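You operate a simulated robot arm through the tools that you are given. There is no shell and no other tool. Be economical: measure what you need, move in short steps, check, and stop when the job is done.

You are at the controls of a simulated robot arm. One attempt, no reset.

## Task
Put things in order on the laundry worktop. At the end: the white tube (marked "HAND CREAM") is on the round green dish; the blue insert (marked "MAX") is in the brown basket; the green curler stands where the white pad roll (marked "PADS") stood; the white pad roll from the laundry worktop stands where the blue insert stood; whatever was shut is shut again. Leave all else as you found it, and nothing knocked over.
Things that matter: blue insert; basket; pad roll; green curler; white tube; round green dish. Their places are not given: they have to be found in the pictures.

The check looks at the end state, three seconds after you hand in, the way a careful person would. Anything else that was tipped, shoved, dropped, spilled or broken makes it a failure.

## Robot
A 6-joint arm with a two-finger parallel gripper, fixed in place. Base frame: the origin is at the foot of the arm, x ahead of it, y to its left, z up; the work surface is at about z = 920. Lengths are in mm, angles in degrees, forces in N, time in s.
With the tool pointing down near the work surface it reaches from about 220 to 620 mm from the base axis. Its first joint turns from -66.0 to 66.0 degrees. Payload 2.7 kg.
Tool frame: the origin (TCP) lies between the finger pads and is the grasp point; the fingertips stand 23 mm ahead of it; z points along the fingers, y is the line along which they close. Largest opening 94 mm; finger width 38, thickness 10; the body of the gripper, 54 by 96 mm, starts 39 mm behind the TCP.
Orientation is told as [roll, pitch, yaw] about the base's x, y, z axes, in that order, counted from this pose: with the fingers straight down and closing along the base's y, the tool's x points along the base's -x, its y along +y and its z along -z.

## Interface
- The arm moves only by the tool apply_moves. Its argument "plan" is a list of rows, each an object (a shift or turn left out is 0, a gripper value left out holds the last) with "rot": the turn, a rotation vector about the tool's x, y, z in degrees, a list of three; "xyz": the shift along the tool's x, y, z in mm, a list of three; "fingers": the gripper command, from -1 (fully open) to 1 (shut), values between in proportion. In form: [{"rot": [ax, ay, az], "xyz": [tx, ty, tz], "fingers": fingers}, ...]. A call has 1 to 12 rows; each row is the pose to reach, as a shift and turn from the pose commanded when the call began, along the tool's axes at that moment. A row lasts 0.2 s, in which the tool goes at most 50 mm and 8.6 degrees; a call with a longer step from one row to the next is refused whole, and so is a gripper value outside its range. Where a pose cannot be reached the arm comes as near as it can. A force on the tool above 40 N (or 10 N above the force at the start of the call, whichever is more), or a blocked arm, ends the call early, and 0.2 s more pass. Each finger travels about 45 mm/s and halts on what it meets, pressing with about 24 N; the grip force reading is that of the motor and also rises with nothing between the fingers. The clock runs only during rows and for 0.2 s after the last one: add rows that repeat a pose to give the fingers time. It gives the time, the measured TCP pose, the force on the tool (base axes), the opening and the grip force at its end, in the units of the frame above (readings bear some noise).
- Cameras (640 x 400 px; columns grow to the right, rows downward): "scene" is fixed at [92.3, -447.6, 1411.7]; the picture's right is [0.57, -0.82, 0.00], its down [-0.41, -0.28, -0.86] and it looks along [0.71, 0.49, -0.50] (base axes); focal length 231 px, centre (320, 200). "wrist" rides on the gripper at [-39, 0, -44] in the tool frame; the picture's right is [0.00, -1.00, 0.00], its down [0.97, 0.00, -0.24] and it looks along [0.24, 0.00, 0.97] (tool axes); focal length 218 px, centre (320, 200).
- snapshot(camera): a new picture of that camera. No time passes.
- measure_at(camera, pixels): for up to 12 pixels [column, row] of the newest picture of that camera ("zoom" is the newest enlarged one), the place [x, y, z] in the base frame of the surface seen there, good to about 2 mm. No time passes.
- zoom(camera, box): a new picture of the part [left, top, right, bottom] of that camera's present view, enlarged. No time passes.
- job_done(): hands the job in; it is judged then, once.

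Keep the steps short. Do not move on a guess: measure, check each grasp and each placing, and mend mistakes. In all there are 80 turns and 54 pictures (those below and enlarged ones count). Leave the gripper open and the arm clear of the work at the hand-in unless told otherwise, and finish with a single line.

The tools are called by a JSON object that holds its "name" and its "arguments". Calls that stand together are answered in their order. apply_moves: Moves the arm, as the interface text tells. Its arguments: {"type":"object","properties":{"plan":{"type":"array","items":{"type":"object","properties":{"rot":{"type":"array","items":{"type":"number"}},"xyz":{"type":"array","items":{"type":"number"}},"fingers":{"type":"number"}}}}},"required":["plan"]} The other tools are called the same way: snapshot (camera) takes a picture; measure_at (camera, pixels) gives the place of the surface under pixels of a picture; zoom (camera, box) takes an enlarged picture of a part of a camera's view; job_done () hands the job in.

At the start:

```text
t: 0.0
eef_pos: [371.2, 13.4, 1301.8]
tool_rot: [-0.2, -0.2, 0.0]
wrist_force: [-0.2, 0.8, 0.1]
finger_gap: 94.1
grip_force: 0.1
```

scene: 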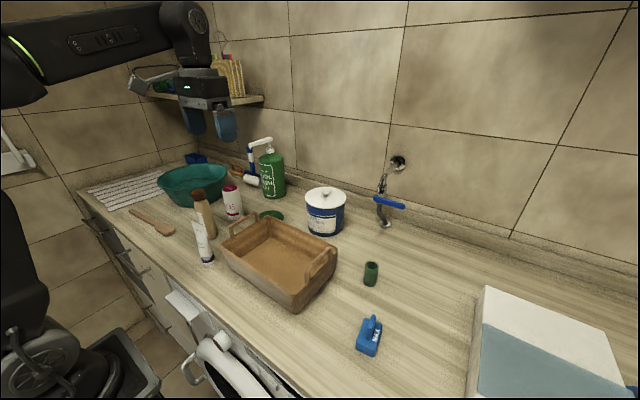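
wrist: 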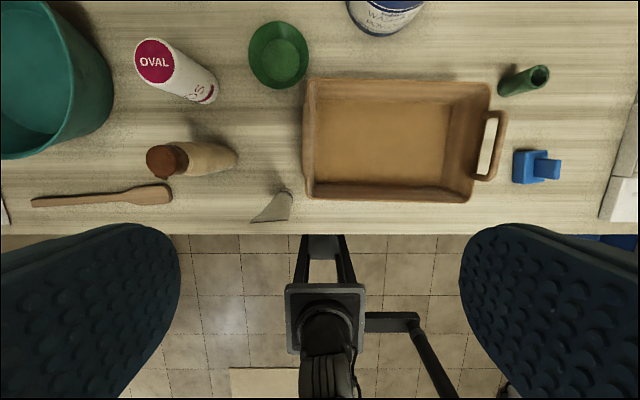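

I see the basket, blue insert, green curler, green dish, white tube and a pad roll. I'll enlarge the views to identify and measure them.

{"name": "zoom", "arguments": {"camera": "scene", "box": [150, 120, 350, 280]}}

{"name": "zoom", "arguments": {"camera": "scene", "box": [300, 230, 460, 370]}}

{"name": "measure_at", "arguments": {"camera": "wrist", "pixels": [[155, 60], [210, 92], [280, 55], [271, 208], [290, 200], [167, 160], [540, 75], [503, 92], [525, 168], [553, 168], [400, 130], [310, 190]]}}

```text
2.50 times, centred on (250, 200) of scene
```

zoom: 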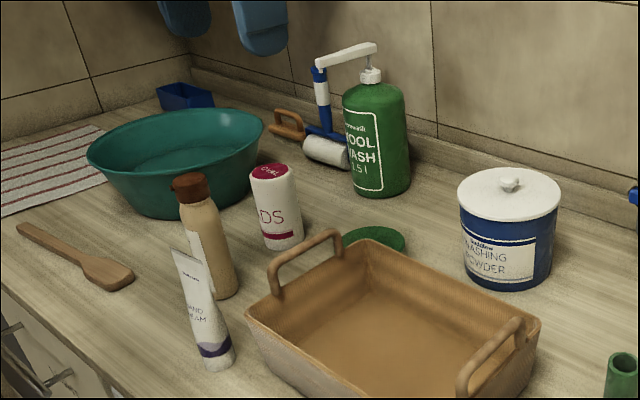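

```text
2.86 times, centred on (380, 300) of scene
```

zoom: 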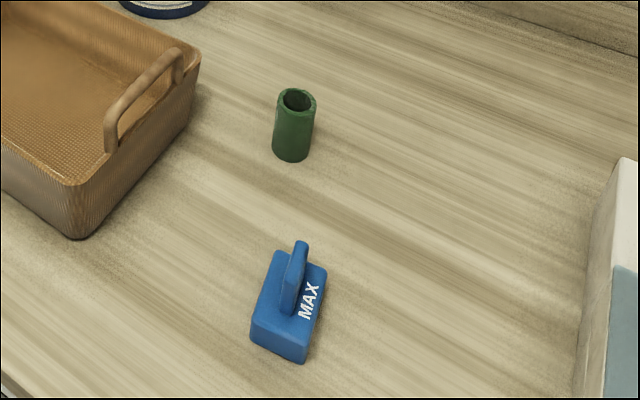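

```text
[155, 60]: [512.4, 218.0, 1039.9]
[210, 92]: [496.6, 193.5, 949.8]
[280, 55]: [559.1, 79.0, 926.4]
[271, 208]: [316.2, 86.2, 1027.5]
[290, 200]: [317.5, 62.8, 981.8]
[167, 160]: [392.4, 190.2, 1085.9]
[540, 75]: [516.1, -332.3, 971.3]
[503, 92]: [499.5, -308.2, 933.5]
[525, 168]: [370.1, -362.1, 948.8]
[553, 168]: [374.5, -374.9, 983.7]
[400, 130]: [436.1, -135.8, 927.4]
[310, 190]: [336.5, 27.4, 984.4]
```

Measuring the insert, curler in this zoom, plus scene points of other items.

{"name": "measure_at", "arguments": {"camera": "zoom", "pixels": [[301, 243], [300, 262], [276, 254], [324, 270], [302, 342], [254, 326], [290, 300], [302, 360], [296, 90], [280, 100], [314, 100], [292, 158]]}}

{"name": "measure_at", "arguments": {"camera": "scene", "pixels": [[229, 188], [236, 187], [242, 187], [234, 218], [191, 213], [197, 212], [202, 240], [209, 262], [260, 213], [272, 216], [284, 216], [272, 221]]}}

```text
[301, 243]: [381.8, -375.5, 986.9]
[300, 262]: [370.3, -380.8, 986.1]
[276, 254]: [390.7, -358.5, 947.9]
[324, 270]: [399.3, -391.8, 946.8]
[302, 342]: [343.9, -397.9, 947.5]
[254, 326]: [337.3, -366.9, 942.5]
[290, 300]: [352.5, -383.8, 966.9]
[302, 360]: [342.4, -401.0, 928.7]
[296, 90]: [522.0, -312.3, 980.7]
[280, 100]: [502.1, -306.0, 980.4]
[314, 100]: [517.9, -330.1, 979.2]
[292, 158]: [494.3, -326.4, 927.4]
```

```text
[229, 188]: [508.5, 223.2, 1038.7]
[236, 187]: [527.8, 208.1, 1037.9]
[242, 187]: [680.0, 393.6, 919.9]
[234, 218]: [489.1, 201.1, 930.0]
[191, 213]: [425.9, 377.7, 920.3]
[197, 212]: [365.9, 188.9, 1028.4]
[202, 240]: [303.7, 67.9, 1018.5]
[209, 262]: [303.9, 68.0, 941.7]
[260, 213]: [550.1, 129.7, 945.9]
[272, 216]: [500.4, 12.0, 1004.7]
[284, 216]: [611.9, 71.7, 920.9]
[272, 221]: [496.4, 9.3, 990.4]
```

The insert lies about x 368, y -379 with its fin along x (yaw ≈ +8°). I move above it at z≈1130 and look.

{"name": "apply_moves", "arguments": {"plan": [{"xyz": [0, -45, 15]}, {"xyz": [0, -90, 30]}, {"xyz": [0, -135, 45]}, {"xyz": [0, -180, 60]}, {"xyz": [0, -225, 75]}, {"xyz": [0, -270, 90]}, {"xyz": [0, -315, 105]}, {"xyz": [0, -355, 130]}, {"xyz": [2, -392, 150]}, {"xyz": [2, -392, 172], "rot": [0, 0, -8]}, {"xyz": [2, -392, 172], "rot": [0, 0, -8]}]}}

{"name": "snapshot", "arguments": {"camera": "wrist"}}

```text
t: 2.4
eef_pos: [368.7, -380.7, 1129.9]
tool_rot: [0.0, -0.1, 8.1]
wrist_force: [0.5, 0.5, -0.1]
finger_gap: 94.0
grip_force: 0.0
```

```text
49 pictures are left
```

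wrist: 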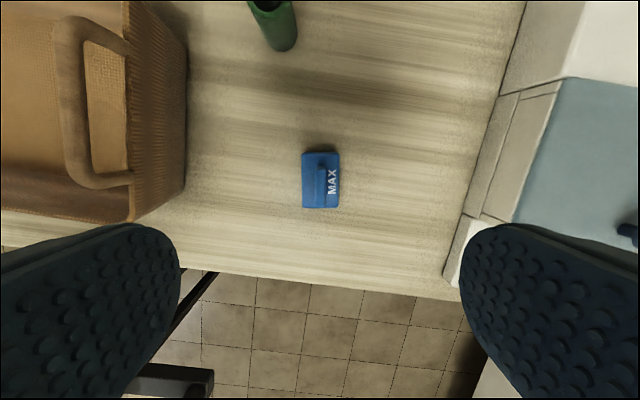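

The block looks aligned. Measuring block edges, fin and the neighbouring white box.

{"name": "measure_at", "arguments": {"camera": "wrist", "pixels": [[304, 155], [338, 155], [305, 205], [337, 205], [322, 170], [322, 185], [321, 200], [460, 250], [550, 85], [275, 45], [100, 185], [85, 30]]}}

{"name": "zoom", "arguments": {"camera": "wrist", "box": [270, 130, 370, 230]}}

```text
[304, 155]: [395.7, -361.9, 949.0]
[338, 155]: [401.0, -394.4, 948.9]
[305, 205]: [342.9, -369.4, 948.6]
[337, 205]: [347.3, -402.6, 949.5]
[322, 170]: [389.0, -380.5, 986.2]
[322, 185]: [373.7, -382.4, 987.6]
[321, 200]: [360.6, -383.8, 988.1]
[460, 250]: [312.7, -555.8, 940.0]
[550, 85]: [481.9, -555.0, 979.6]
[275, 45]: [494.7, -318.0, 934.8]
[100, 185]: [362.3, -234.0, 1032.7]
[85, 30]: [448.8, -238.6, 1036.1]
```

```text
4.00 times, centred on (320, 180) of wrist
```

zoom: 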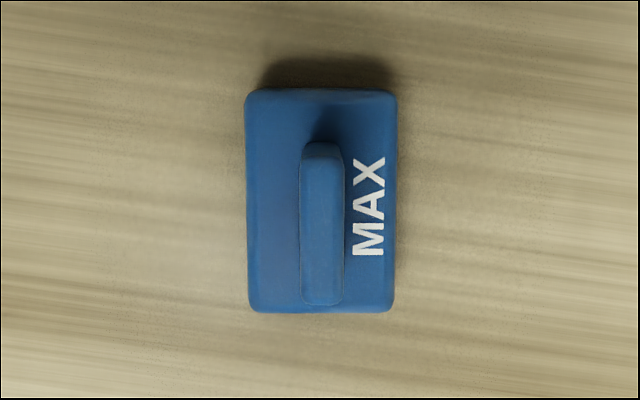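

Insert centre is (372, -382), fin top z 987. I descend to TCP z 977 and close on the fin.

{"name": "apply_moves", "arguments": {"plan": [{"xyz": [-3, -2, 45]}, {"xyz": [-3, -2, 90]}, {"xyz": [-3, -2, 125], "fingers": -0.3}, {"xyz": [-3, -2, 153], "fingers": -0.3}, {"xyz": [-3, -2, 153], "fingers": 1}, {"xyz": [-3, -2, 153], "fingers": 1}, {"xyz": [-3, -2, 153], "fingers": 1}, {"xyz": [-3, -2, 153], "fingers": 1}, {"xyz": [-3, -2, 153], "fingers": 1}]}}

```text
t: 4.4
eef_pos: [371.2, -380.7, 977.7]
tool_rot: [-0.1, -0.2, 7.9]
wrist_force: [-0.3, -0.3, 0.3]
finger_gap: 8.9
grip_force: 24.3
```

Gripped (gap 8.9). Lifting and carrying above the basket centre.

{"name": "apply_moves", "arguments": {"plan": [{"xyz": [0, 0, -40]}, {"xyz": [0, 0, -85]}, {"xyz": [0, 0, -130]}, {"xyz": [0, 0, -145]}, {"xyz": [-17, 42, -145]}, {"xyz": [-34, 84, -145]}, {"xyz": [-51, 127, -145]}, {"xyz": [-68, 170, -145]}, {"xyz": [-85, 212, -145]}, {"xyz": [-101, 254, -145]}, {"xyz": [-101, 254, -145]}]}}

{"name": "snapshot", "arguments": {"camera": "wrist"}}

{"name": "snapshot", "arguments": {"camera": "scene"}}

```text
t: 6.8
eef_pos: [437.3, -115.0, 1122.4]
tool_rot: [-0.2, -0.2, 8.1]
wrist_force: [0.3, 0.1, -0.4]
finger_gap: 8.8
grip_force: 23.4
```

```text
47 pictures are left
```

wrist: 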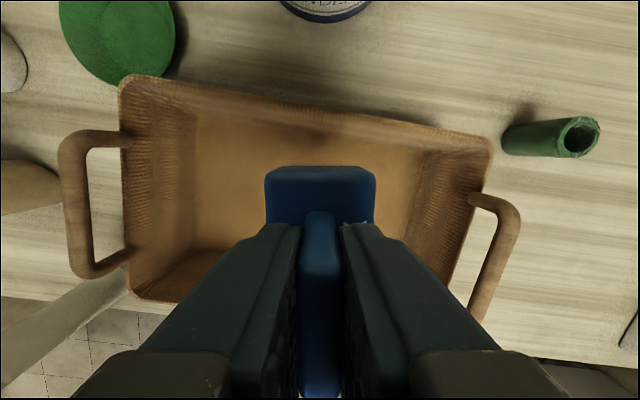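

```text
46 pictures are left
```

scene: 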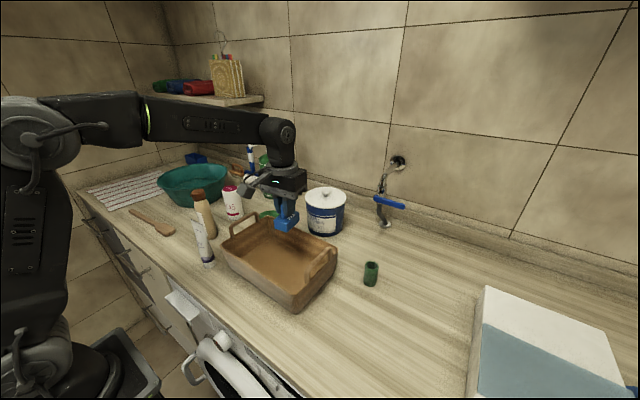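

The insert hangs over the basket. Measuring basket floor/rims and the dish.

{"name": "measure_at", "arguments": {"camera": "wrist", "pixels": [[122, 85], [488, 145], [135, 297], [250, 150], [220, 250], [400, 190], [75, 200], [500, 250], [118, 35], [172, 40], [112, 80], [62, 20]]}}

```text
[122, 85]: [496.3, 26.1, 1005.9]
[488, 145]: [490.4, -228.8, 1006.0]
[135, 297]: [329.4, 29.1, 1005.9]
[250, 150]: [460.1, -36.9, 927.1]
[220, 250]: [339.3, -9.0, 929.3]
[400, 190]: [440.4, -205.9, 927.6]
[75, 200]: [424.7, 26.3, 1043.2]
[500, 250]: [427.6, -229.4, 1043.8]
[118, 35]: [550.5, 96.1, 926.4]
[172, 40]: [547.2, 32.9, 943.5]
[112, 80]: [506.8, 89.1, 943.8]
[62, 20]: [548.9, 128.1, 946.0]
```

Moving to x≈415, lowering to TCP z≈986 (floor 927 vs table 920), and releasing.

{"name": "apply_moves", "arguments": {"plan": [{"xyz": [22, 0, 0]}, {"xyz": [22, 0, 45]}, {"xyz": [22, 0, 90]}, {"xyz": [22, 0, 120]}, {"xyz": [22, 0, 135]}, {"xyz": [22, 0, 135]}, {"xyz": [22, 0, 135], "fingers": 0.2}, {"xyz": [22, 0, 135], "fingers": 0.2}, {"xyz": [22, 0, 135], "fingers": 0.2}, {"xyz": [22, 0, 135], "fingers": 0.2}]}}

```text
t: 9.0
eef_pos: [416.0, -118.2, 988.2]
tool_rot: [-0.1, -0.2, 7.9]
wrist_force: [-0.6, -0.6, -0.4]
finger_gap: 37.6
grip_force: 0.1
```

Released. Rising and going toward the pad roll to look from above at z≈1200.

{"name": "apply_moves", "arguments": {"plan": [{"xyz": [0, 0, -45], "fingers": -1}, {"xyz": [0, 0, -90]}, {"xyz": [0, 0, -135]}, {"xyz": [0, 0, -180]}, {"xyz": [-13, 38, -205]}, {"xyz": [-28, 80, -212]}, {"xyz": [-43, 122, -212]}, {"xyz": [-58, 166, -212]}, {"xyz": [-74, 210, -212]}, {"xyz": [-90, 256, -212]}, {"xyz": [-108, 302, -212], "rot": [0, 0, 8]}, {"xyz": [-108, 306, -212], "rot": [0, 0, 8]}]}}

{"name": "snapshot", "arguments": {"camera": "wrist"}}

{"name": "snapshot", "arguments": {"camera": "scene"}}

```text
t: 11.6
eef_pos: [478.8, 200.5, 1197.7]
tool_rot: [0.0, 0.0, 0.0]
wrist_force: [0.2, 0.2, 0.4]
finger_gap: 94.1
grip_force: 0.1
```

```text
45 pictures are left
```

wrist: 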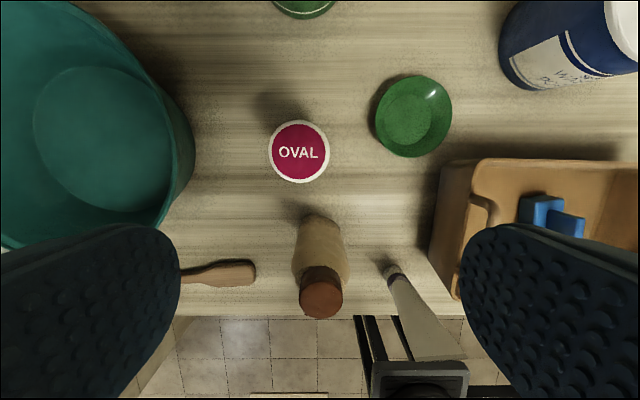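

```text
44 pictures are left
```

scene: 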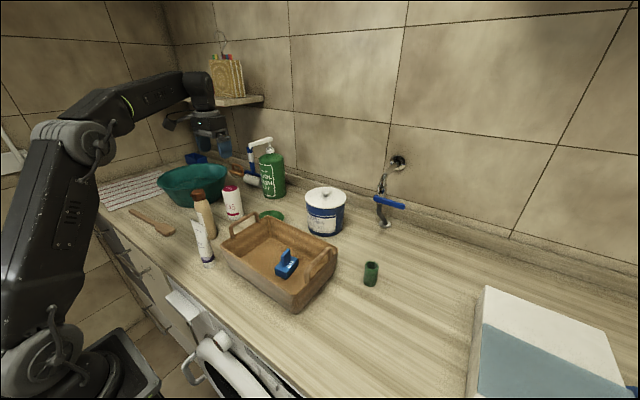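

The insert is upright in the basket. Measuring the pad roll top circle, bowl rim, bottle cap, dish and tube.

{"name": "measure_at", "arguments": {"camera": "wrist", "pixels": [[271, 152], [328, 152], [299, 123], [299, 181], [299, 160], [194, 165], [321, 290], [379, 110], [450, 112], [412, 78], [412, 155], [405, 112]]}}

{"name": "measure_at", "arguments": {"camera": "scene", "pixels": [[229, 185], [232, 220], [227, 217], [241, 217], [203, 204], [196, 217], [203, 217], [199, 224], [204, 250], [208, 262], [213, 260], [203, 262]]}}

```text
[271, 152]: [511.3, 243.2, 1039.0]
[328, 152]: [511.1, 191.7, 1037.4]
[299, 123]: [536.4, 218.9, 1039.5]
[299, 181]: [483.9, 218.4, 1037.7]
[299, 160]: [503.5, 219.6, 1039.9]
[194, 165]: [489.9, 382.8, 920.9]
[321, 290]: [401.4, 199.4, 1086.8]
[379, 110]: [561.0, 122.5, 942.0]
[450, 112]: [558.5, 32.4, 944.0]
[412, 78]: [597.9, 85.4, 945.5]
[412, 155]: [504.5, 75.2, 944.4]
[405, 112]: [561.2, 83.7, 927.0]
```

```text
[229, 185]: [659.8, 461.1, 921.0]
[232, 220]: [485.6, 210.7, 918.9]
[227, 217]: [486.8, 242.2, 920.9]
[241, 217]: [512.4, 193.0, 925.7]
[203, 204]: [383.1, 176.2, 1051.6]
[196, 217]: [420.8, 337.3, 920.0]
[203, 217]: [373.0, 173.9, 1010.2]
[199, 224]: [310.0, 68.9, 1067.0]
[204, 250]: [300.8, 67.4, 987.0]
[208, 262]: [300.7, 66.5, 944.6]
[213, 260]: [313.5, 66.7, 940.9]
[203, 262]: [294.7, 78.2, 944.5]
```

Pad roll centre (511, 218), Ø54, top z 1039. Checking clearance to the bowl rim and soap bottle before lowering.

{"name": "measure_at", "arguments": {"camera": "wrist", "pixels": [[185, 150], [180, 130], [170, 200], [188, 175], [305, 8], [160, 80], [321, 270], [321, 316]]}}

```text
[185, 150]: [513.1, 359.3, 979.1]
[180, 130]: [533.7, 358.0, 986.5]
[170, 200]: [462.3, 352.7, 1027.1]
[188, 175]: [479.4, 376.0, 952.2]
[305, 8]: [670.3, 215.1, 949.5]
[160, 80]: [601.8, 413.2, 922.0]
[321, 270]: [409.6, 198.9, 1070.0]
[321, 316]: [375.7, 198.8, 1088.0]
```

Clear all around. Moving over the roll and lowering to TCP z≈1008, then gripping.

{"name": "apply_moves", "arguments": {"plan": [{"xyz": [-32, 17, 0]}, {"xyz": [-32, 17, 45]}, {"xyz": [-32, 17, 90]}, {"xyz": [-32, 17, 135]}, {"xyz": [-32, 17, 170]}, {"xyz": [-32, 17, 188]}, {"xyz": [-32, 17, 188]}, {"xyz": [-32, 17, 188], "fingers": 1}, {"xyz": [-32, 17, 188], "fingers": 1}, {"xyz": [-32, 17, 188], "fingers": 1}, {"xyz": [-32, 17, 188], "fingers": 1}]}}

```text
t: 14.0
eef_pos: [511.2, 216.5, 1010.4]
tool_rot: [-0.1, -0.2, 0.0]
wrist_force: [0.4, 0.3, -0.2]
finger_gap: 55.8
grip_force: 24.1
```

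Gripped (55.8). Lifting slightly more than all obstacles and carrying right.

{"name": "apply_moves", "arguments": {"plan": [{"xyz": [0, 0, -40]}, {"xyz": [0, 0, -80]}, {"xyz": [0, 0, -125]}, {"xyz": [0, 0, -170]}, {"xyz": [9, -40, -180]}, {"xyz": [19, -82, -180]}, {"xyz": [29, -125, -180]}, {"xyz": [39, -168, -180]}, {"xyz": [49, -211, -180]}, {"xyz": [59, -254, -180]}, {"xyz": [69, -297, -180]}, {"xyz": [79, -335, -180]}]}}

{"name": "apply_moves", "arguments": {"plan": [{"xyz": [10, -43, 0]}, {"xyz": [20, -86, 0]}, {"xyz": [30, -129, 0]}, {"xyz": [40, -172, 0]}, {"xyz": [50, -215, 0]}, {"xyz": [60, -258, 0]}, {"xyz": [60, -264, 20]}, {"xyz": [60, -264, 20]}]}}

{"name": "snapshot", "arguments": {"camera": "scene"}}

```text
t: 16.6
eef_pos: [432.4, -118.6, 1191.5]
tool_rot: [-0.1, -0.2, 0.2]
wrist_force: [-0.2, 0.4, -0.6]
finger_gap: 56.0
grip_force: 24.0
```

```text
t: 18.4
eef_pos: [373.3, -382.7, 1170.4]
tool_rot: [-0.1, -0.2, 0.0]
wrist_force: [-0.4, 0.9, -0.2]
finger_gap: 56.0
grip_force: 23.6
```

```text
43 pictures are left
```

scene: 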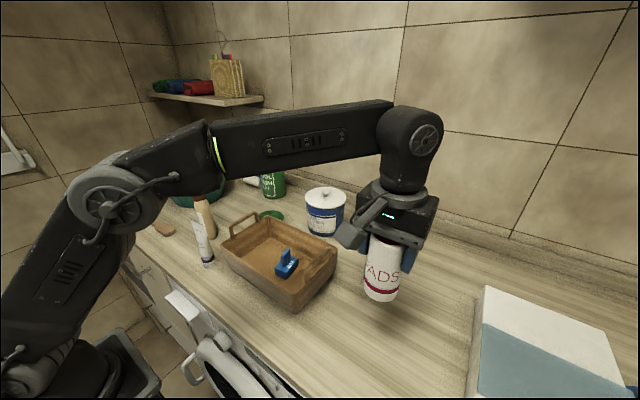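

Roll hangs upright above the spot. Lowering to TCP z≈1011 and releasing.

{"name": "apply_moves", "arguments": {"plan": [{"xyz": [1, 1, 40]}, {"xyz": [1, 1, 80]}, {"xyz": [1, 1, 120]}, {"xyz": [1, 1, 145]}, {"xyz": [1, 1, 155]}, {"xyz": [1, 1, 158]}, {"xyz": [1, 1, 158]}]}}

```text
t: 20.0
eef_pos: [371.5, -382.0, 1013.7]
tool_rot: [-0.1, -0.2, 0.0]
wrist_force: [0.4, -0.1, -0.4]
finger_gap: 55.7
grip_force: 24.3
```

Still about 3 mm high by the reading; lowering a little, then opening and rising.

{"name": "apply_moves", "arguments": {"plan": [{"xyz": [0, 0, 2]}, {"xyz": [0, 0, 2.5]}, {"xyz": [0, 0, 2.5], "fingers": -1}, {"xyz": [0, 0, 2.5], "fingers": -1}, {"xyz": [0, 0, 2.5], "fingers": -1}, {"xyz": [0, 0, -40]}, {"xyz": [0, 0, -85]}, {"xyz": [0, 0, -130]}, {"xyz": [0, 0, -150]}]}}

{"name": "snapshot", "arguments": {"camera": "wrist"}}

```text
t: 22.0
eef_pos: [371.0, -382.1, 1162.8]
tool_rot: [-0.1, -0.2, 0.1]
wrist_force: [-0.7, 0.5, 1.2]
finger_gap: 94.1
grip_force: 0.1
```

```text
42 pictures are left
```

wrist: 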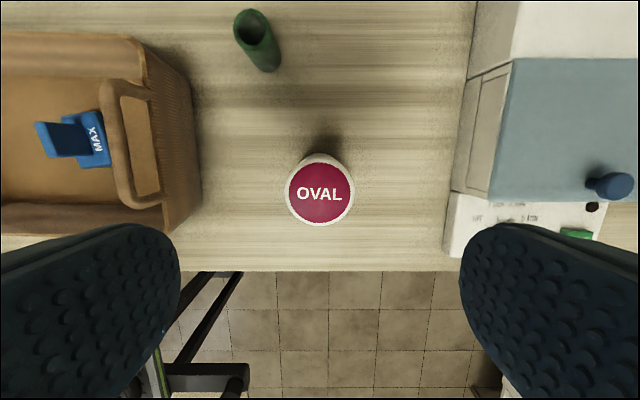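

The pad roll stands well. Moving over toward the curler.

{"name": "apply_moves", "arguments": {"plan": [{"xyz": [-40, 20, 0]}, {"xyz": [-80, 42, 0]}, {"xyz": [-115, 62, 0]}, {"xyz": [-115, 62, 40]}, {"xyz": [-115, 62, 40]}]}}

{"name": "snapshot", "arguments": {"camera": "wrist"}}

```text
t: 23.2
eef_pos: [486.1, -319.3, 1122.9]
tool_rot: [-0.1, -0.2, 0.0]
wrist_force: [0.4, 0.3, 0.3]
finger_gap: 93.9
grip_force: 0.0
out of reach, approached as far as the arm can: row 3
```

```text
41 pictures are left
```

wrist: 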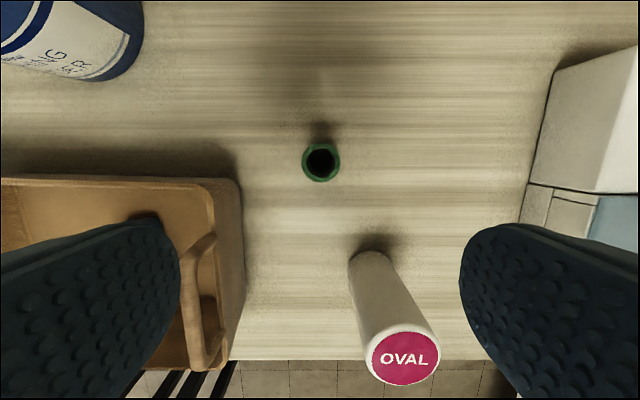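

Measuring the curler rim.

{"name": "measure_at", "arguments": {"camera": "wrist", "pixels": [[305, 163], [337, 163], [321, 146], [321, 179], [321, 163], [403, 358]]}}

{"name": "zoom", "arguments": {"camera": "wrist", "box": [280, 120, 360, 200]}}

```text
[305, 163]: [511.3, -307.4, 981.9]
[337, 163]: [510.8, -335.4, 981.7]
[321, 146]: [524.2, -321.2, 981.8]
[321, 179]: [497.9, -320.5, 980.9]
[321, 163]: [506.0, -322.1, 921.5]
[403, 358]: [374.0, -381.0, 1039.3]
```

```text
5.00 times, centred on (320, 160) of wrist
```

zoom: 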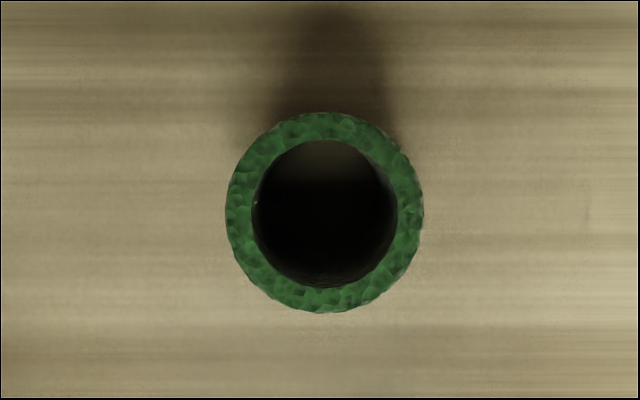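

Curler centre (511, -321), Ø30, top 982. Lowering, then extending over it, then down to z≈958 and gripping.

{"name": "apply_moves", "arguments": {"plan": [{"xyz": [0, -1, 45]}, {"xyz": [0, -1, 90], "fingers": -0.5}, {"xyz": [-25, -2, 95], "fingers": -0.5}, {"xyz": [-25, -2, 130], "fingers": -0.5}, {"xyz": [-25, -2, 163], "fingers": -0.5}, {"xyz": [-25, -2, 163], "fingers": -0.5}]}}

```text
t: 24.6
eef_pos: [513.3, -321.7, 961.0]
tool_rot: [-0.1, -0.2, 0.1]
wrist_force: [-0.3, -0.9, 0.2]
finger_gap: 70.5
grip_force: 0.1
```

In place around the curler; closing.

{"name": "apply_moves", "arguments": {"plan": [{"xyz": [1, 0, 0], "fingers": 1}, {"xyz": [1, 0, 0], "fingers": 1}, {"xyz": [1, 0, 0], "fingers": 1}, {"xyz": [1, 0, 0], "fingers": 1}, {"xyz": [1, 0, -30]}, {"xyz": [10, 0, -70]}, {"xyz": [25, 0, -110]}, {"xyz": [50, 0, -150]}, {"xyz": [80, 0, -180]}, {"xyz": [80, 0, -180]}]}}

{"name": "snapshot", "arguments": {"camera": "wrist"}}

```text
t: 26.8
eef_pos: [430.8, -321.3, 1140.8]
tool_rot: [-0.1, -0.1, 0.0]
wrist_force: [-0.5, -0.1, 0.0]
finger_gap: 31.8
grip_force: 24.4
```

```text
39 pictures are left
```

wrist: 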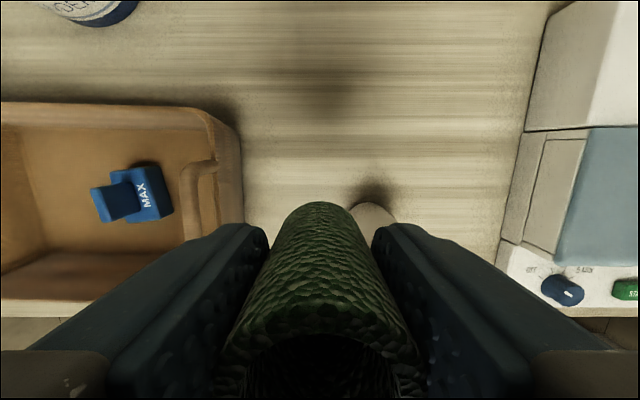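

Held well. Carrying it to where the pad roll stood (511, 218).

{"name": "apply_moves", "arguments": {"plan": [{"xyz": [0, 45, -25]}, {"xyz": [0, 92, -30]}, {"xyz": [0, 140, -30]}, {"xyz": [0, 188, -30]}, {"xyz": [-10, 235, -30]}, {"xyz": [-22, 280, -30]}, {"xyz": [-34, 325, -30]}, {"xyz": [-46, 370, -30]}, {"xyz": [-58, 415, -30]}, {"xyz": [-70, 460, -30]}, {"xyz": [-80, 505, -30]}, {"xyz": [-80, 539, -30]}]}}

{"name": "apply_moves", "arguments": {"plan": [{"xyz": [0, 0, 0]}, {"xyz": [0, 0, 45]}, {"xyz": [0, 0, 90]}, {"xyz": [0, 0, 135]}, {"xyz": [0, 0, 175]}, {"xyz": [0, 0, 195]}, {"xyz": [0, 0, 200]}, {"xyz": [0, 0, 200]}]}}

```text
refused: row 1 steps farther than a row can; nothing moved
```

```text
t: 28.2
eef_pos: [432.2, -322.0, 955.8]
tool_rot: [-0.5, -0.8, 0.2]
wrist_force: [-0.5, -0.1, 1.4]
finger_gap: 31.0
grip_force: 24.2
stopped in row 7: the force on the tool passed its limit (the readings are from after the stop); the commanded pose is now the measured one
```

The carry row was refused, so my second call lowered the arm at the wrong place, pressing the curler on the worktop beside the pad roll. I shouldn't have sent the two together. Checking for damage before moving.

{"name": "zoom", "arguments": {"camera": "scene", "box": [300, 200, 460, 370]}}

{"name": "snapshot", "arguments": {"camera": "wrist"}}

```text
2.35 times, centred on (380, 285) of scene
```

zoom: 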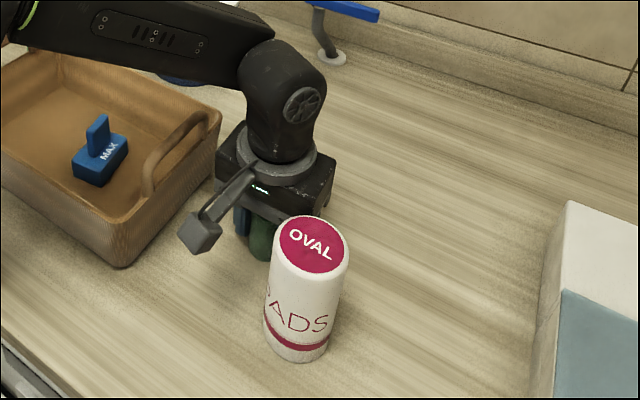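

```text
37 pictures are left
```

wrist: 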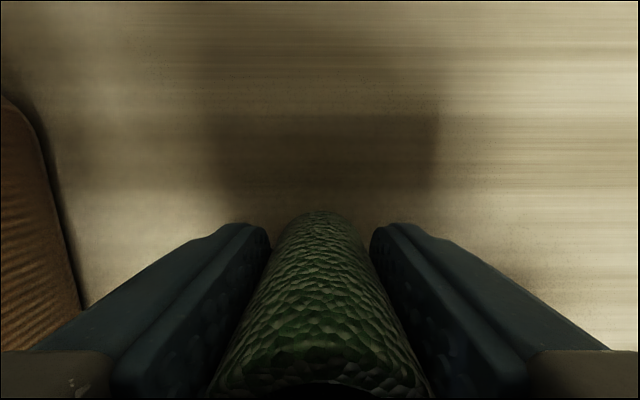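

The pad roll still stands. Lifting straight up, then re-checking it.

{"name": "apply_moves", "arguments": {"plan": [{"xyz": [-3, 0, -35]}, {"xyz": [-6, 0, -75]}, {"xyz": [-6, 0, -120]}, {"xyz": [-6, 0, -165]}, {"xyz": [-6, 0, -205]}, {"xyz": [-6, 0, -205]}]}}

{"name": "zoom", "arguments": {"camera": "scene", "box": [300, 180, 460, 370]}}

{"name": "measure_at", "arguments": {"camera": "zoom", "pixels": [[311, 240], [300, 252], [330, 252], [310, 270]]}}

```text
t: 29.6
eef_pos: [435.6, -320.3, 1159.5]
tool_rot: [-0.5, -0.8, 0.0]
wrist_force: [0.4, -0.4, 0.0]
finger_gap: 30.8
grip_force: 24.2
```

```text
2.11 times, centred on (380, 275) of scene
```

zoom: 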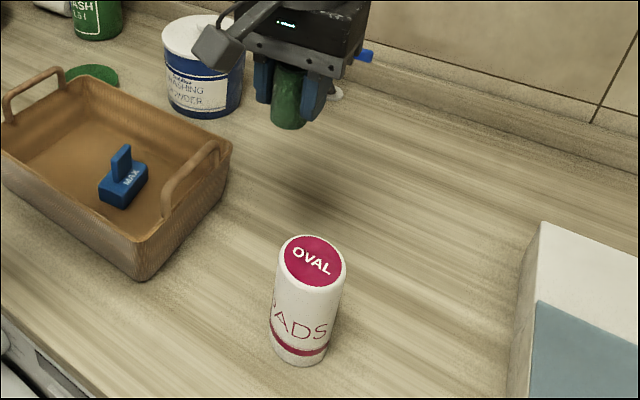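

```text
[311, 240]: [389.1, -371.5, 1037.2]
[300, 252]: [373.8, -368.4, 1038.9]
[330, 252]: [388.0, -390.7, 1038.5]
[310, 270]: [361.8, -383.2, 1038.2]
```

Pad roll unmoved at (373, -381). Now carrying the curler with valid steps, and correcting the small tilt.

{"name": "apply_moves", "arguments": {"plan": [{"xyz": [0, 40, -8], "rot": [-0.5, 0.8, 0]}, {"xyz": [0, 85, -8], "rot": [-0.5, 0.8, 0]}, {"xyz": [0, 130, -8], "rot": [-0.5, 0.8, 0]}, {"xyz": [0, 175, -8], "rot": [-0.5, 0.8, 0]}, {"xyz": [0, 220, -8], "rot": [-0.5, 0.8, 0]}, {"xyz": [0, 265, -8], "rot": [-0.5, 0.8, 0]}, {"xyz": [0, 310, -8], "rot": [-0.5, 0.8, 0]}, {"xyz": [-10, 355, -8], "rot": [-0.5, 0.8, 0]}, {"xyz": [-25, 400, -8], "rot": [-0.5, 0.8, 0]}, {"xyz": [-40, 445, -8], "rot": [-0.5, 0.8, 0]}, {"xyz": [-55, 490, -8], "rot": [-0.5, 0.8, 0]}, {"xyz": [-70, 530, -8], "rot": [-0.5, 0.8, 0]}]}}

```text
t: 32.2
eef_pos: [504.7, 210.6, 1166.4]
tool_rot: [0.0, 0.1, 0.1]
wrist_force: [-0.3, -0.4, 0.0]
finger_gap: 30.9
grip_force: 23.9
```

Now at (505, 211). Shifting to (511, 218) and descending to z≈985, then looking.

{"name": "apply_moves", "arguments": {"plan": [{"xyz": [-6.3, 7, 20]}, {"xyz": [-6.3, 7, 65]}, {"xyz": [-6.3, 7, 110]}, {"xyz": [-6.3, 7, 150]}, {"xyz": [-6.3, 7, 180]}, {"xyz": [-6.3, 7, 180]}]}}

{"name": "zoom", "arguments": {"camera": "scene", "box": [180, 150, 300, 250]}}

```text
t: 33.6
eef_pos: [510.9, 215.5, 983.3]
tool_rot: [0.0, 0.1, 0.0]
wrist_force: [-0.5, 0.1, 0.1]
finger_gap: 30.7
grip_force: 23.7
```

```text
4.00 times, centred on (240, 200) of scene
```

zoom: 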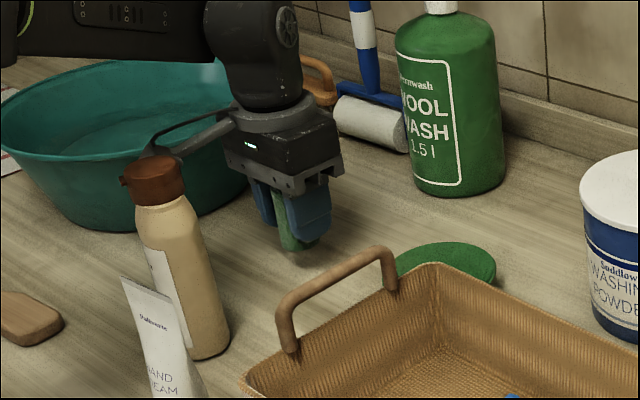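

A bracket on the gripper's -x side comes close to the brown bottle cap. Measuring before going lower.

{"name": "measure_at", "arguments": {"camera": "zoom", "pixels": [[220, 128], [200, 138], [185, 148], [158, 143], [165, 135], [200, 115], [175, 168], [145, 170], [165, 162], [180, 180], [290, 245], [205, 350]]}}

```text
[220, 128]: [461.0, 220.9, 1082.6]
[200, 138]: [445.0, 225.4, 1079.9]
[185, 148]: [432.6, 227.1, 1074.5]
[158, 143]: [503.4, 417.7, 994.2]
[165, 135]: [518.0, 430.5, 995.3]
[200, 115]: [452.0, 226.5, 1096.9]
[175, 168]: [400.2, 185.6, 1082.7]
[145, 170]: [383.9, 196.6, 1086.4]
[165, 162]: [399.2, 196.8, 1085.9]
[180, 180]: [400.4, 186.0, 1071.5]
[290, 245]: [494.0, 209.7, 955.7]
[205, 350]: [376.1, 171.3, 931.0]
```

The bracket (z≈1075, y≈226) passes beside the bottle cap (393, 197). I rise, turn -30° in yaw so the bracket swings away from the bottle, then measure again.

{"name": "apply_moves", "arguments": {"plan": [{"xyz": [0, 1, -30]}, {"xyz": [0, 1, -70]}, {"xyz": [0, 1, -70], "rot": [0, 0, 8]}, {"xyz": [0, 1, -70], "rot": [0, 0, 16]}, {"xyz": [0, 1, -70], "rot": [0, 0, 24]}, {"xyz": [0, 1, -70], "rot": [0, 0, 30]}, {"xyz": [0, 1, -70], "rot": [0, 0, 30]}]}}

{"name": "zoom", "arguments": {"camera": "scene", "box": [180, 150, 300, 250]}}

```text
t: 35.2
eef_pos: [511.4, 216.6, 1054.4]
tool_rot: [0.0, 0.1, -30.1]
wrist_force: [0.0, -0.4, 0.8]
finger_gap: 30.0
grip_force: 24.2
```

```text
4.00 times, centred on (240, 200) of scene
```

zoom: 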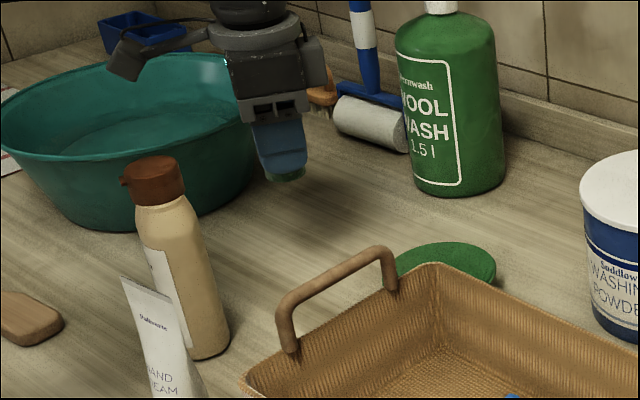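

{"name": "measure_at", "arguments": {"camera": "zoom", "pixels": [[190, 41], [160, 45], [130, 55], [120, 78], [112, 62], [165, 165], [232, 85], [240, 110], [287, 178], [200, 60], [235, 130]]}}

```text
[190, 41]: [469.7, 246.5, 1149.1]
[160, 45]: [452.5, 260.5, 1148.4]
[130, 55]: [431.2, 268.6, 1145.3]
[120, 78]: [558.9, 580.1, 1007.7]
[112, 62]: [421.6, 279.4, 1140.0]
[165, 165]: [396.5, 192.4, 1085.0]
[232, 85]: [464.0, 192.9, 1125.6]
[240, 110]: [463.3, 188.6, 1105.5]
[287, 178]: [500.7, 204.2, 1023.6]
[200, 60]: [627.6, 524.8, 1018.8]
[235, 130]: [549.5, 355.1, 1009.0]
```

Bracket now clears bottle and bowl. Lowering to z≈957.

{"name": "apply_moves", "arguments": {"plan": [{"xyz": [0, 0, 40]}, {"xyz": [0, 0, 75]}, {"xyz": [0, 0, 92]}, {"xyz": [0, 0, 97]}, {"xyz": [0, 0, 97]}]}}

{"name": "zoom", "arguments": {"camera": "scene", "box": [200, 170, 280, 240]}}

```text
t: 36.4
eef_pos: [511.2, 218.4, 958.3]
tool_rot: [0.0, 0.1, -30.0]
wrist_force: [-0.1, 0.1, 0.3]
finger_gap: 30.1
grip_force: 24.4
```

```text
5.71 times, centred on (240, 205) of scene
```

zoom: 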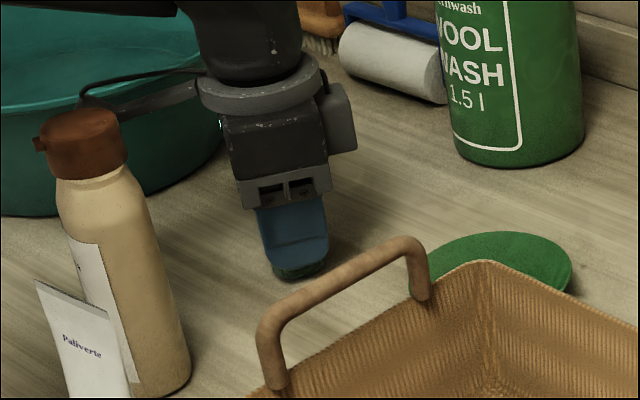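

No contact force yet; lowering 3 mm more.

{"name": "apply_moves", "arguments": {"plan": [{"xyz": [0, 0, 1.5]}, {"xyz": [0, 0, 3]}, {"xyz": [0, 0, 3]}]}}

```text
t: 37.2
eef_pos: [512.5, 217.1, 955.7]
tool_rot: [0.1, 0.0, -30.0]
wrist_force: [-2.9, -1.1, 7.7]
finger_gap: 29.5
grip_force: 24.1
```

Contact (7.7 N upward): the curler stands on the worktop. Opening and rising vertically.

{"name": "apply_moves", "arguments": {"plan": [{"xyz": [0, 0, -0.5], "fingers": -0.4}, {"xyz": [0, 0, -0.5], "fingers": -0.4}, {"xyz": [0, 0, -0.5], "fingers": -0.4}, {"xyz": [0, 0, -35]}, {"xyz": [0, 0, -80]}, {"xyz": [0, 0, -125]}, {"xyz": [0, 0, -170]}, {"xyz": [0, 0, -200]}, {"xyz": [0, 0, -200]}]}}

{"name": "zoom", "arguments": {"camera": "scene", "box": [170, 160, 310, 280]}}

{"name": "snapshot", "arguments": {"camera": "wrist"}}

```text
t: 39.2
eef_pos: [511.7, 216.7, 1155.5]
tool_rot: [0.0, 0.2, -30.1]
wrist_force: [0.0, 0.4, -0.3]
finger_gap: 65.8
grip_force: 0.1
```

```text
3.33 times, centred on (240, 220) of scene
```

zoom: 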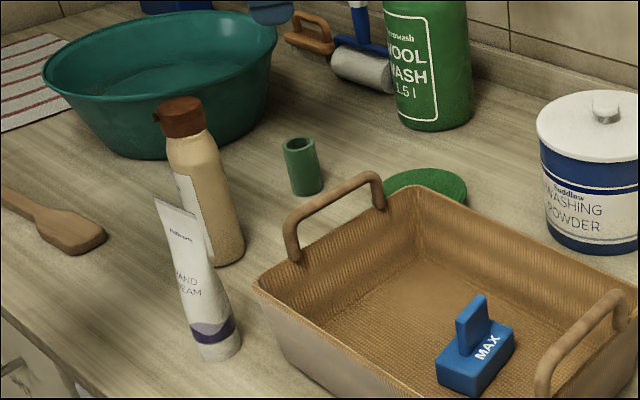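

```text
31 pictures are left
```

wrist: 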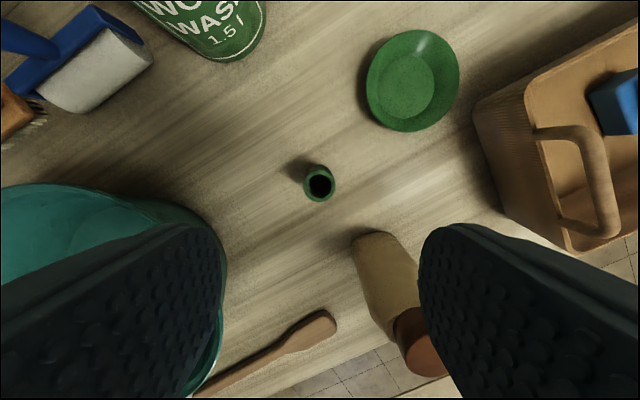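

Curler stands upright on the pad-roll spot. Now measuring the tube.

{"name": "measure_at", "arguments": {"camera": "zoom", "pixels": [[158, 202], [178, 209], [198, 217], [175, 250], [190, 250], [206, 250], [185, 300], [203, 300], [225, 305], [198, 350], [220, 345], [240, 345]]}}

{"name": "measure_at", "arguments": {"camera": "wrist", "pixels": [[305, 182], [334, 182], [319, 166], [319, 199], [368, 85], [459, 75], [415, 31], [410, 130], [410, 80], [430, 100]]}}

```text
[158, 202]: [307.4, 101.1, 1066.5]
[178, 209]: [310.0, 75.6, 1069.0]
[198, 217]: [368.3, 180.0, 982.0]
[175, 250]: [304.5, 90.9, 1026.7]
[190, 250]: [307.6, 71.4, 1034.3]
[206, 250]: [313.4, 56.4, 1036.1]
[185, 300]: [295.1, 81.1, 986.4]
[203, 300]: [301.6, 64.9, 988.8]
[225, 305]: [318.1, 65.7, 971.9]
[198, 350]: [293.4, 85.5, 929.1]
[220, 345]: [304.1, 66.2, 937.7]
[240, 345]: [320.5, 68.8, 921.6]
```

```text
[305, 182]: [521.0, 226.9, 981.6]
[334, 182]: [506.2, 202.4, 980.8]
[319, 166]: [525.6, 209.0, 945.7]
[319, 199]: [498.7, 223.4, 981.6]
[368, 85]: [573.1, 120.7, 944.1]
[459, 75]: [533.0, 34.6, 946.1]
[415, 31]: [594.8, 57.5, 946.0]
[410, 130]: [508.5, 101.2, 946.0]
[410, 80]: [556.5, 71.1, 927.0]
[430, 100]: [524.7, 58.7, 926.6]
```

Moving over the tube (≈(312, 77)), yaw back to 0, at z≈1200, to view from above.

{"name": "apply_moves", "arguments": {"plan": [{"xyz": [0, 0, -40], "fingers": -1}, {"xyz": [17, -37, -45], "rot": [0, 0, -6]}, {"xyz": [34, -74, -45], "rot": [0, 0, -12]}, {"xyz": [51, -110, -45], "rot": [0, 0, -18]}, {"xyz": [69, -147, -45], "rot": [0, 0, -24]}, {"xyz": [86, -184, -45], "rot": [0, 0, -30]}, {"xyz": [103, -221, -45], "rot": [0, 0, -30]}, {"xyz": [103, -221, -45], "rot": [0, 0, -30]}]}}

{"name": "snapshot", "arguments": {"camera": "wrist"}}

```text
t: 41.0
eef_pos: [310.1, 76.5, 1200.4]
tool_rot: [0.0, 0.1, 0.2]
wrist_force: [1.0, 0.3, 0.1]
finger_gap: 94.1
grip_force: 0.1
```

```text
30 pictures are left
```

wrist: 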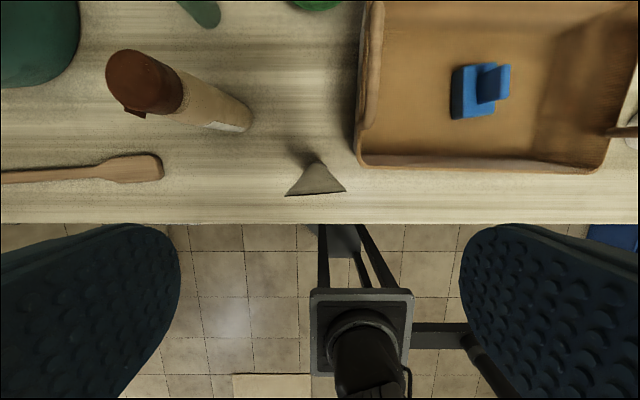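

{"name": "zoom", "arguments": {"camera": "wrist", "box": [270, 140, 360, 210]}}

{"name": "measure_at", "arguments": {"camera": "zoom", "pixels": [[110, 393], [530, 362], [220, 380], [320, 374], [430, 366], [320, 300], [320, 180], [300, 350], [320, 150]]}}

```text
5.71 times, centred on (315, 175) of wrist
```

zoom: 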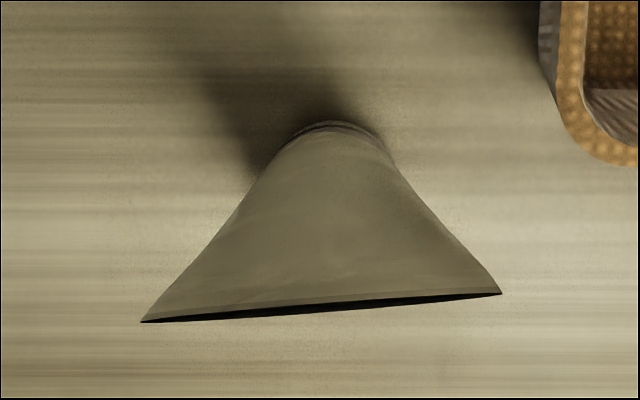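

```text
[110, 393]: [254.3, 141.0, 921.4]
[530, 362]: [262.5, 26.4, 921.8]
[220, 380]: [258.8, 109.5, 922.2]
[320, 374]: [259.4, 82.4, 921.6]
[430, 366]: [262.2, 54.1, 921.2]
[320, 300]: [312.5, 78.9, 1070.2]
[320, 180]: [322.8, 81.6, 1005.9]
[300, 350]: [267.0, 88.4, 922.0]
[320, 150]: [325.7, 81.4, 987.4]
```

Measuring the crimp's ends.

{"name": "measure_at", "arguments": {"camera": "zoom", "pixels": [[165, 312], [480, 289], [320, 303], [250, 305], [400, 294], [390, 150], [270, 160], [330, 123]]}}

```text
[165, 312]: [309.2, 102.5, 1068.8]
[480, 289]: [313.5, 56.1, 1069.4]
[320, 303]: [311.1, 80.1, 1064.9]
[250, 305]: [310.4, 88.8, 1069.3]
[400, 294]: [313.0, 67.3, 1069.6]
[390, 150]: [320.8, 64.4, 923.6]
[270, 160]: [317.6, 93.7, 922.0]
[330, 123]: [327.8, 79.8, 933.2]
```

Tube centre (311.5, 79), crimp width ≈52, top 1069, yaw ≈ +4.3°. The basket corner is near (329, 29, 1006), so I go down with the fingers only part open to z≈1036.

{"name": "apply_moves", "arguments": {"plan": [{"xyz": [-1.5, 2.5, 20], "rot": [0, 0, -4.3], "fingers": -0.45}, {"xyz": [-1.5, 2.5, 60], "rot": [0, 0, -4.3], "fingers": -0.45}, {"xyz": [-1.5, 2.5, 90], "rot": [0, 0, -4.3], "fingers": -0.45}, {"xyz": [-1.5, 2.5, 90], "rot": [0, 0, -4.3], "fingers": -0.45}]}}

{"name": "snapshot", "arguments": {"camera": "wrist"}}

```text
t: 42.0
eef_pos: [314.5, 79.5, 1110.4]
tool_rot: [0.1, 0.1, 4.3]
wrist_force: [0.2, -0.1, 0.0]
finger_gap: 68.3
grip_force: 0.0
```

```text
28 pictures are left
```

wrist: 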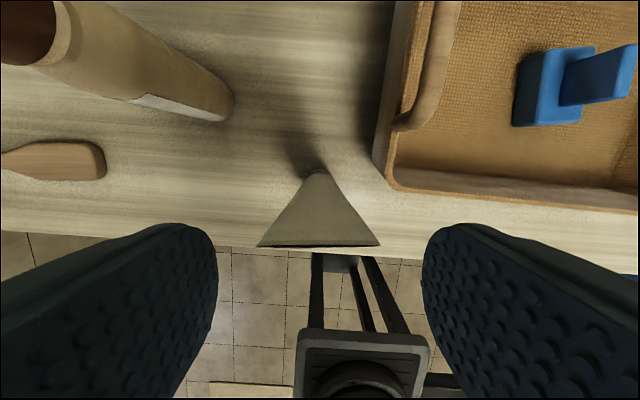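

Crimp is centred and level with the fingers. Descending to 1036 and closing.

{"name": "apply_moves", "arguments": {"plan": [{"xyz": [1.5, 0, 40]}, {"xyz": [1.5, 0, 65]}, {"xyz": [1.5, 0, 74]}, {"xyz": [1.5, 0, 74], "fingers": 1}, {"xyz": [1.5, 0, 74], "fingers": 1}, {"xyz": [1.5, 0, 74], "fingers": 1}, {"xyz": [1.5, 0, 74], "fingers": 1}]}}

{"name": "zoom", "arguments": {"camera": "scene", "box": [150, 160, 290, 290]}}

```text
t: 43.6
eef_pos: [312.5, 80.1, 1035.2]
tool_rot: [0.0, 0.0, 4.2]
wrist_force: [-1.1, 0.4, 0.9]
finger_gap: 50.3
grip_force: 23.8
```

```text
3.08 times, centred on (220, 225) of scene
```

zoom: 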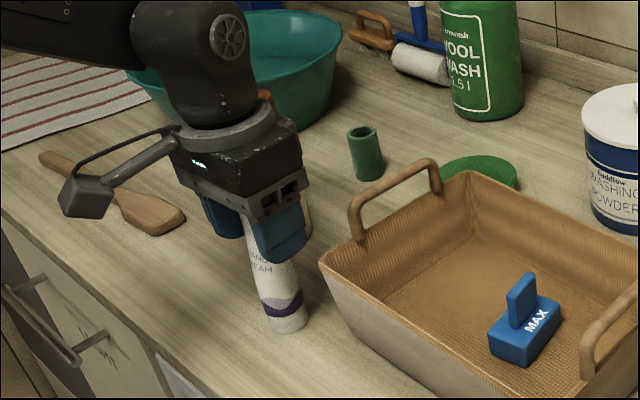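

Gripped at 50.3 mm. Lifting.

{"name": "apply_moves", "arguments": {"plan": [{"xyz": [0, 0, -15]}, {"xyz": [0, 0, -50]}, {"xyz": [0, 0, -95]}, {"xyz": [0, 0, -140]}, {"xyz": [0, 0, -150]}, {"xyz": [0, 0, -150]}]}}

{"name": "zoom", "arguments": {"camera": "scene", "box": [150, 120, 290, 280]}}

```text
t: 45.0
eef_pos: [312.0, 80.2, 1186.4]
tool_rot: [0.0, 0.1, 4.3]
wrist_force: [-0.1, -0.3, -0.8]
finger_gap: 49.8
grip_force: 24.2
```

```text
2.50 times, centred on (220, 200) of scene
```

zoom: 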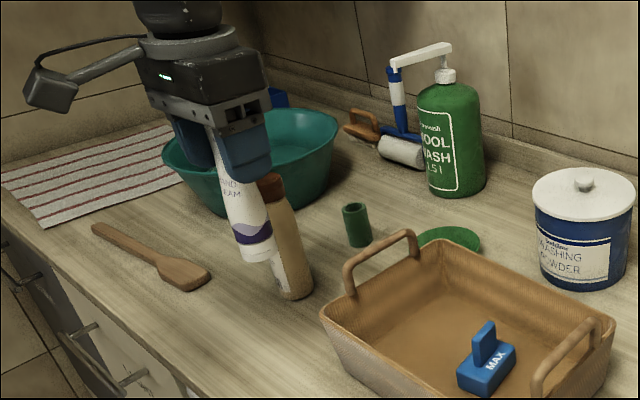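

Held upright. Carrying forward over the dish centre (552, 78).

{"name": "apply_moves", "arguments": {"plan": [{"xyz": [-40, -3, 0]}, {"xyz": [-80, -7, 0]}, {"xyz": [-120, -10, 0]}, {"xyz": [-160, -13, 0]}, {"xyz": [-200, -17, 0]}, {"xyz": [-225, -19, 10]}, {"xyz": [-239, -20, 25]}, {"xyz": [-239, -20, 25]}]}}

{"name": "zoom", "arguments": {"camera": "scene", "box": [190, 110, 350, 260]}}

{"name": "snapshot", "arguments": {"camera": "wrist"}}

```text
t: 46.8
eef_pos: [552.4, 77.9, 1161.0]
tool_rot: [-0.1, 0.1, 4.4]
wrist_force: [0.2, 0.2, -1.1]
finger_gap: 50.3
grip_force: 24.3
```

```text
2.67 times, centred on (270, 185) of scene
```

zoom: 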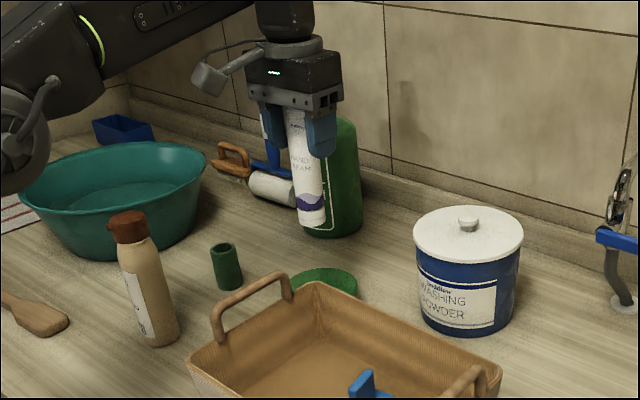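

```text
24 pictures are left
```

wrist: 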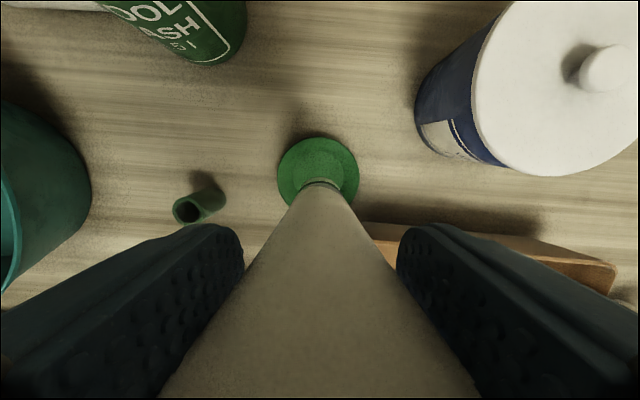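

Checking the canister and soap bottle clearance, and dish position.

{"name": "measure_at", "arguments": {"camera": "wrist", "pixels": [[480, 80], [600, 70], [420, 90], [240, 40], [281, 175], [357, 175], [318, 140], [318, 160], [195, 205]]}}

{"name": "measure_at", "arguments": {"camera": "zoom", "pixels": [[312, 220], [345, 130], [350, 200], [265, 115], [440, 225]]}}

```text
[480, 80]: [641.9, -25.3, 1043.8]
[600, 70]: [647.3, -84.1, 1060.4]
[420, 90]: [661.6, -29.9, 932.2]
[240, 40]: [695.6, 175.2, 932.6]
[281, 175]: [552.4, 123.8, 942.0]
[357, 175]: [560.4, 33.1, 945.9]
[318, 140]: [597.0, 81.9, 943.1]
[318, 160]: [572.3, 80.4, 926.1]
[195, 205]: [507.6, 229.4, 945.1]
```

```text
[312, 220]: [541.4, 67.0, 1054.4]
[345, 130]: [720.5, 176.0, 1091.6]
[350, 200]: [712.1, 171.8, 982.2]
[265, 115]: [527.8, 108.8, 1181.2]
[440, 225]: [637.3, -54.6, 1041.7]
```

All clear; tube bottom is centred at about (555, 77). Lowering to TCP z≈1044.

{"name": "apply_moves", "arguments": {"plan": [{"xyz": [2, 0, 40]}, {"xyz": [2, 0, 80]}, {"xyz": [2, 0, 105]}, {"xyz": [2, 0, 116]}, {"xyz": [2, 0, 116]}]}}

{"name": "zoom", "arguments": {"camera": "scene", "box": [220, 150, 320, 240]}}

```text
t: 48.0
eef_pos: [550.7, 76.7, 1044.3]
tool_rot: [0.1, 0.2, 4.3]
wrist_force: [0.5, -0.4, -1.2]
finger_gap: 50.2
grip_force: 24.0
```

```text
4.44 times, centred on (270, 195) of scene
```

zoom: 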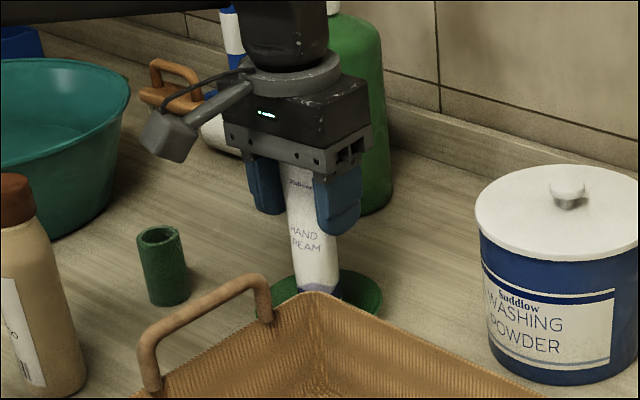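

Tube is inside the dish, about 2 mm up. Easing down until contact.

{"name": "apply_moves", "arguments": {"plan": [{"xyz": [0, 0, 1]}, {"xyz": [0, 0, 2]}, {"xyz": [0, 0, 2.5]}, {"xyz": [0, 0, 2.5]}]}}

```text
t: 49.0
eef_pos: [549.7, 76.3, 1042.7]
tool_rot: [0.0, 0.1, 4.4]
wrist_force: [0.6, 0.3, -0.8]
finger_gap: 50.2
grip_force: 24.1
```

Still no contact force; 2 mm more in small steps.

{"name": "apply_moves", "arguments": {"plan": [{"xyz": [0, 0, 0.7]}, {"xyz": [0, 0, 1.4]}, {"xyz": [0, 0, 1.4]}]}}

```text
t: 49.8
eef_pos: [549.4, 78.2, 1040.4]
tool_rot: [0.0, 0.1, 4.3]
wrist_force: [0.3, -0.5, -1.2]
finger_gap: 49.9
grip_force: 24.1
```

{"name": "apply_moves", "arguments": {"plan": [{"xyz": [0, 0, 0.7]}, {"xyz": [0, 0, 1.4]}, {"xyz": [0, 0, 1.4]}]}}

```text
t: 50.6
eef_pos: [550.3, 77.9, 1040.0]
tool_rot: [0.0, 0.0, 4.3]
wrist_force: [-0.5, -0.6, 5.0]
finger_gap: 50.1
grip_force: 24.3
```

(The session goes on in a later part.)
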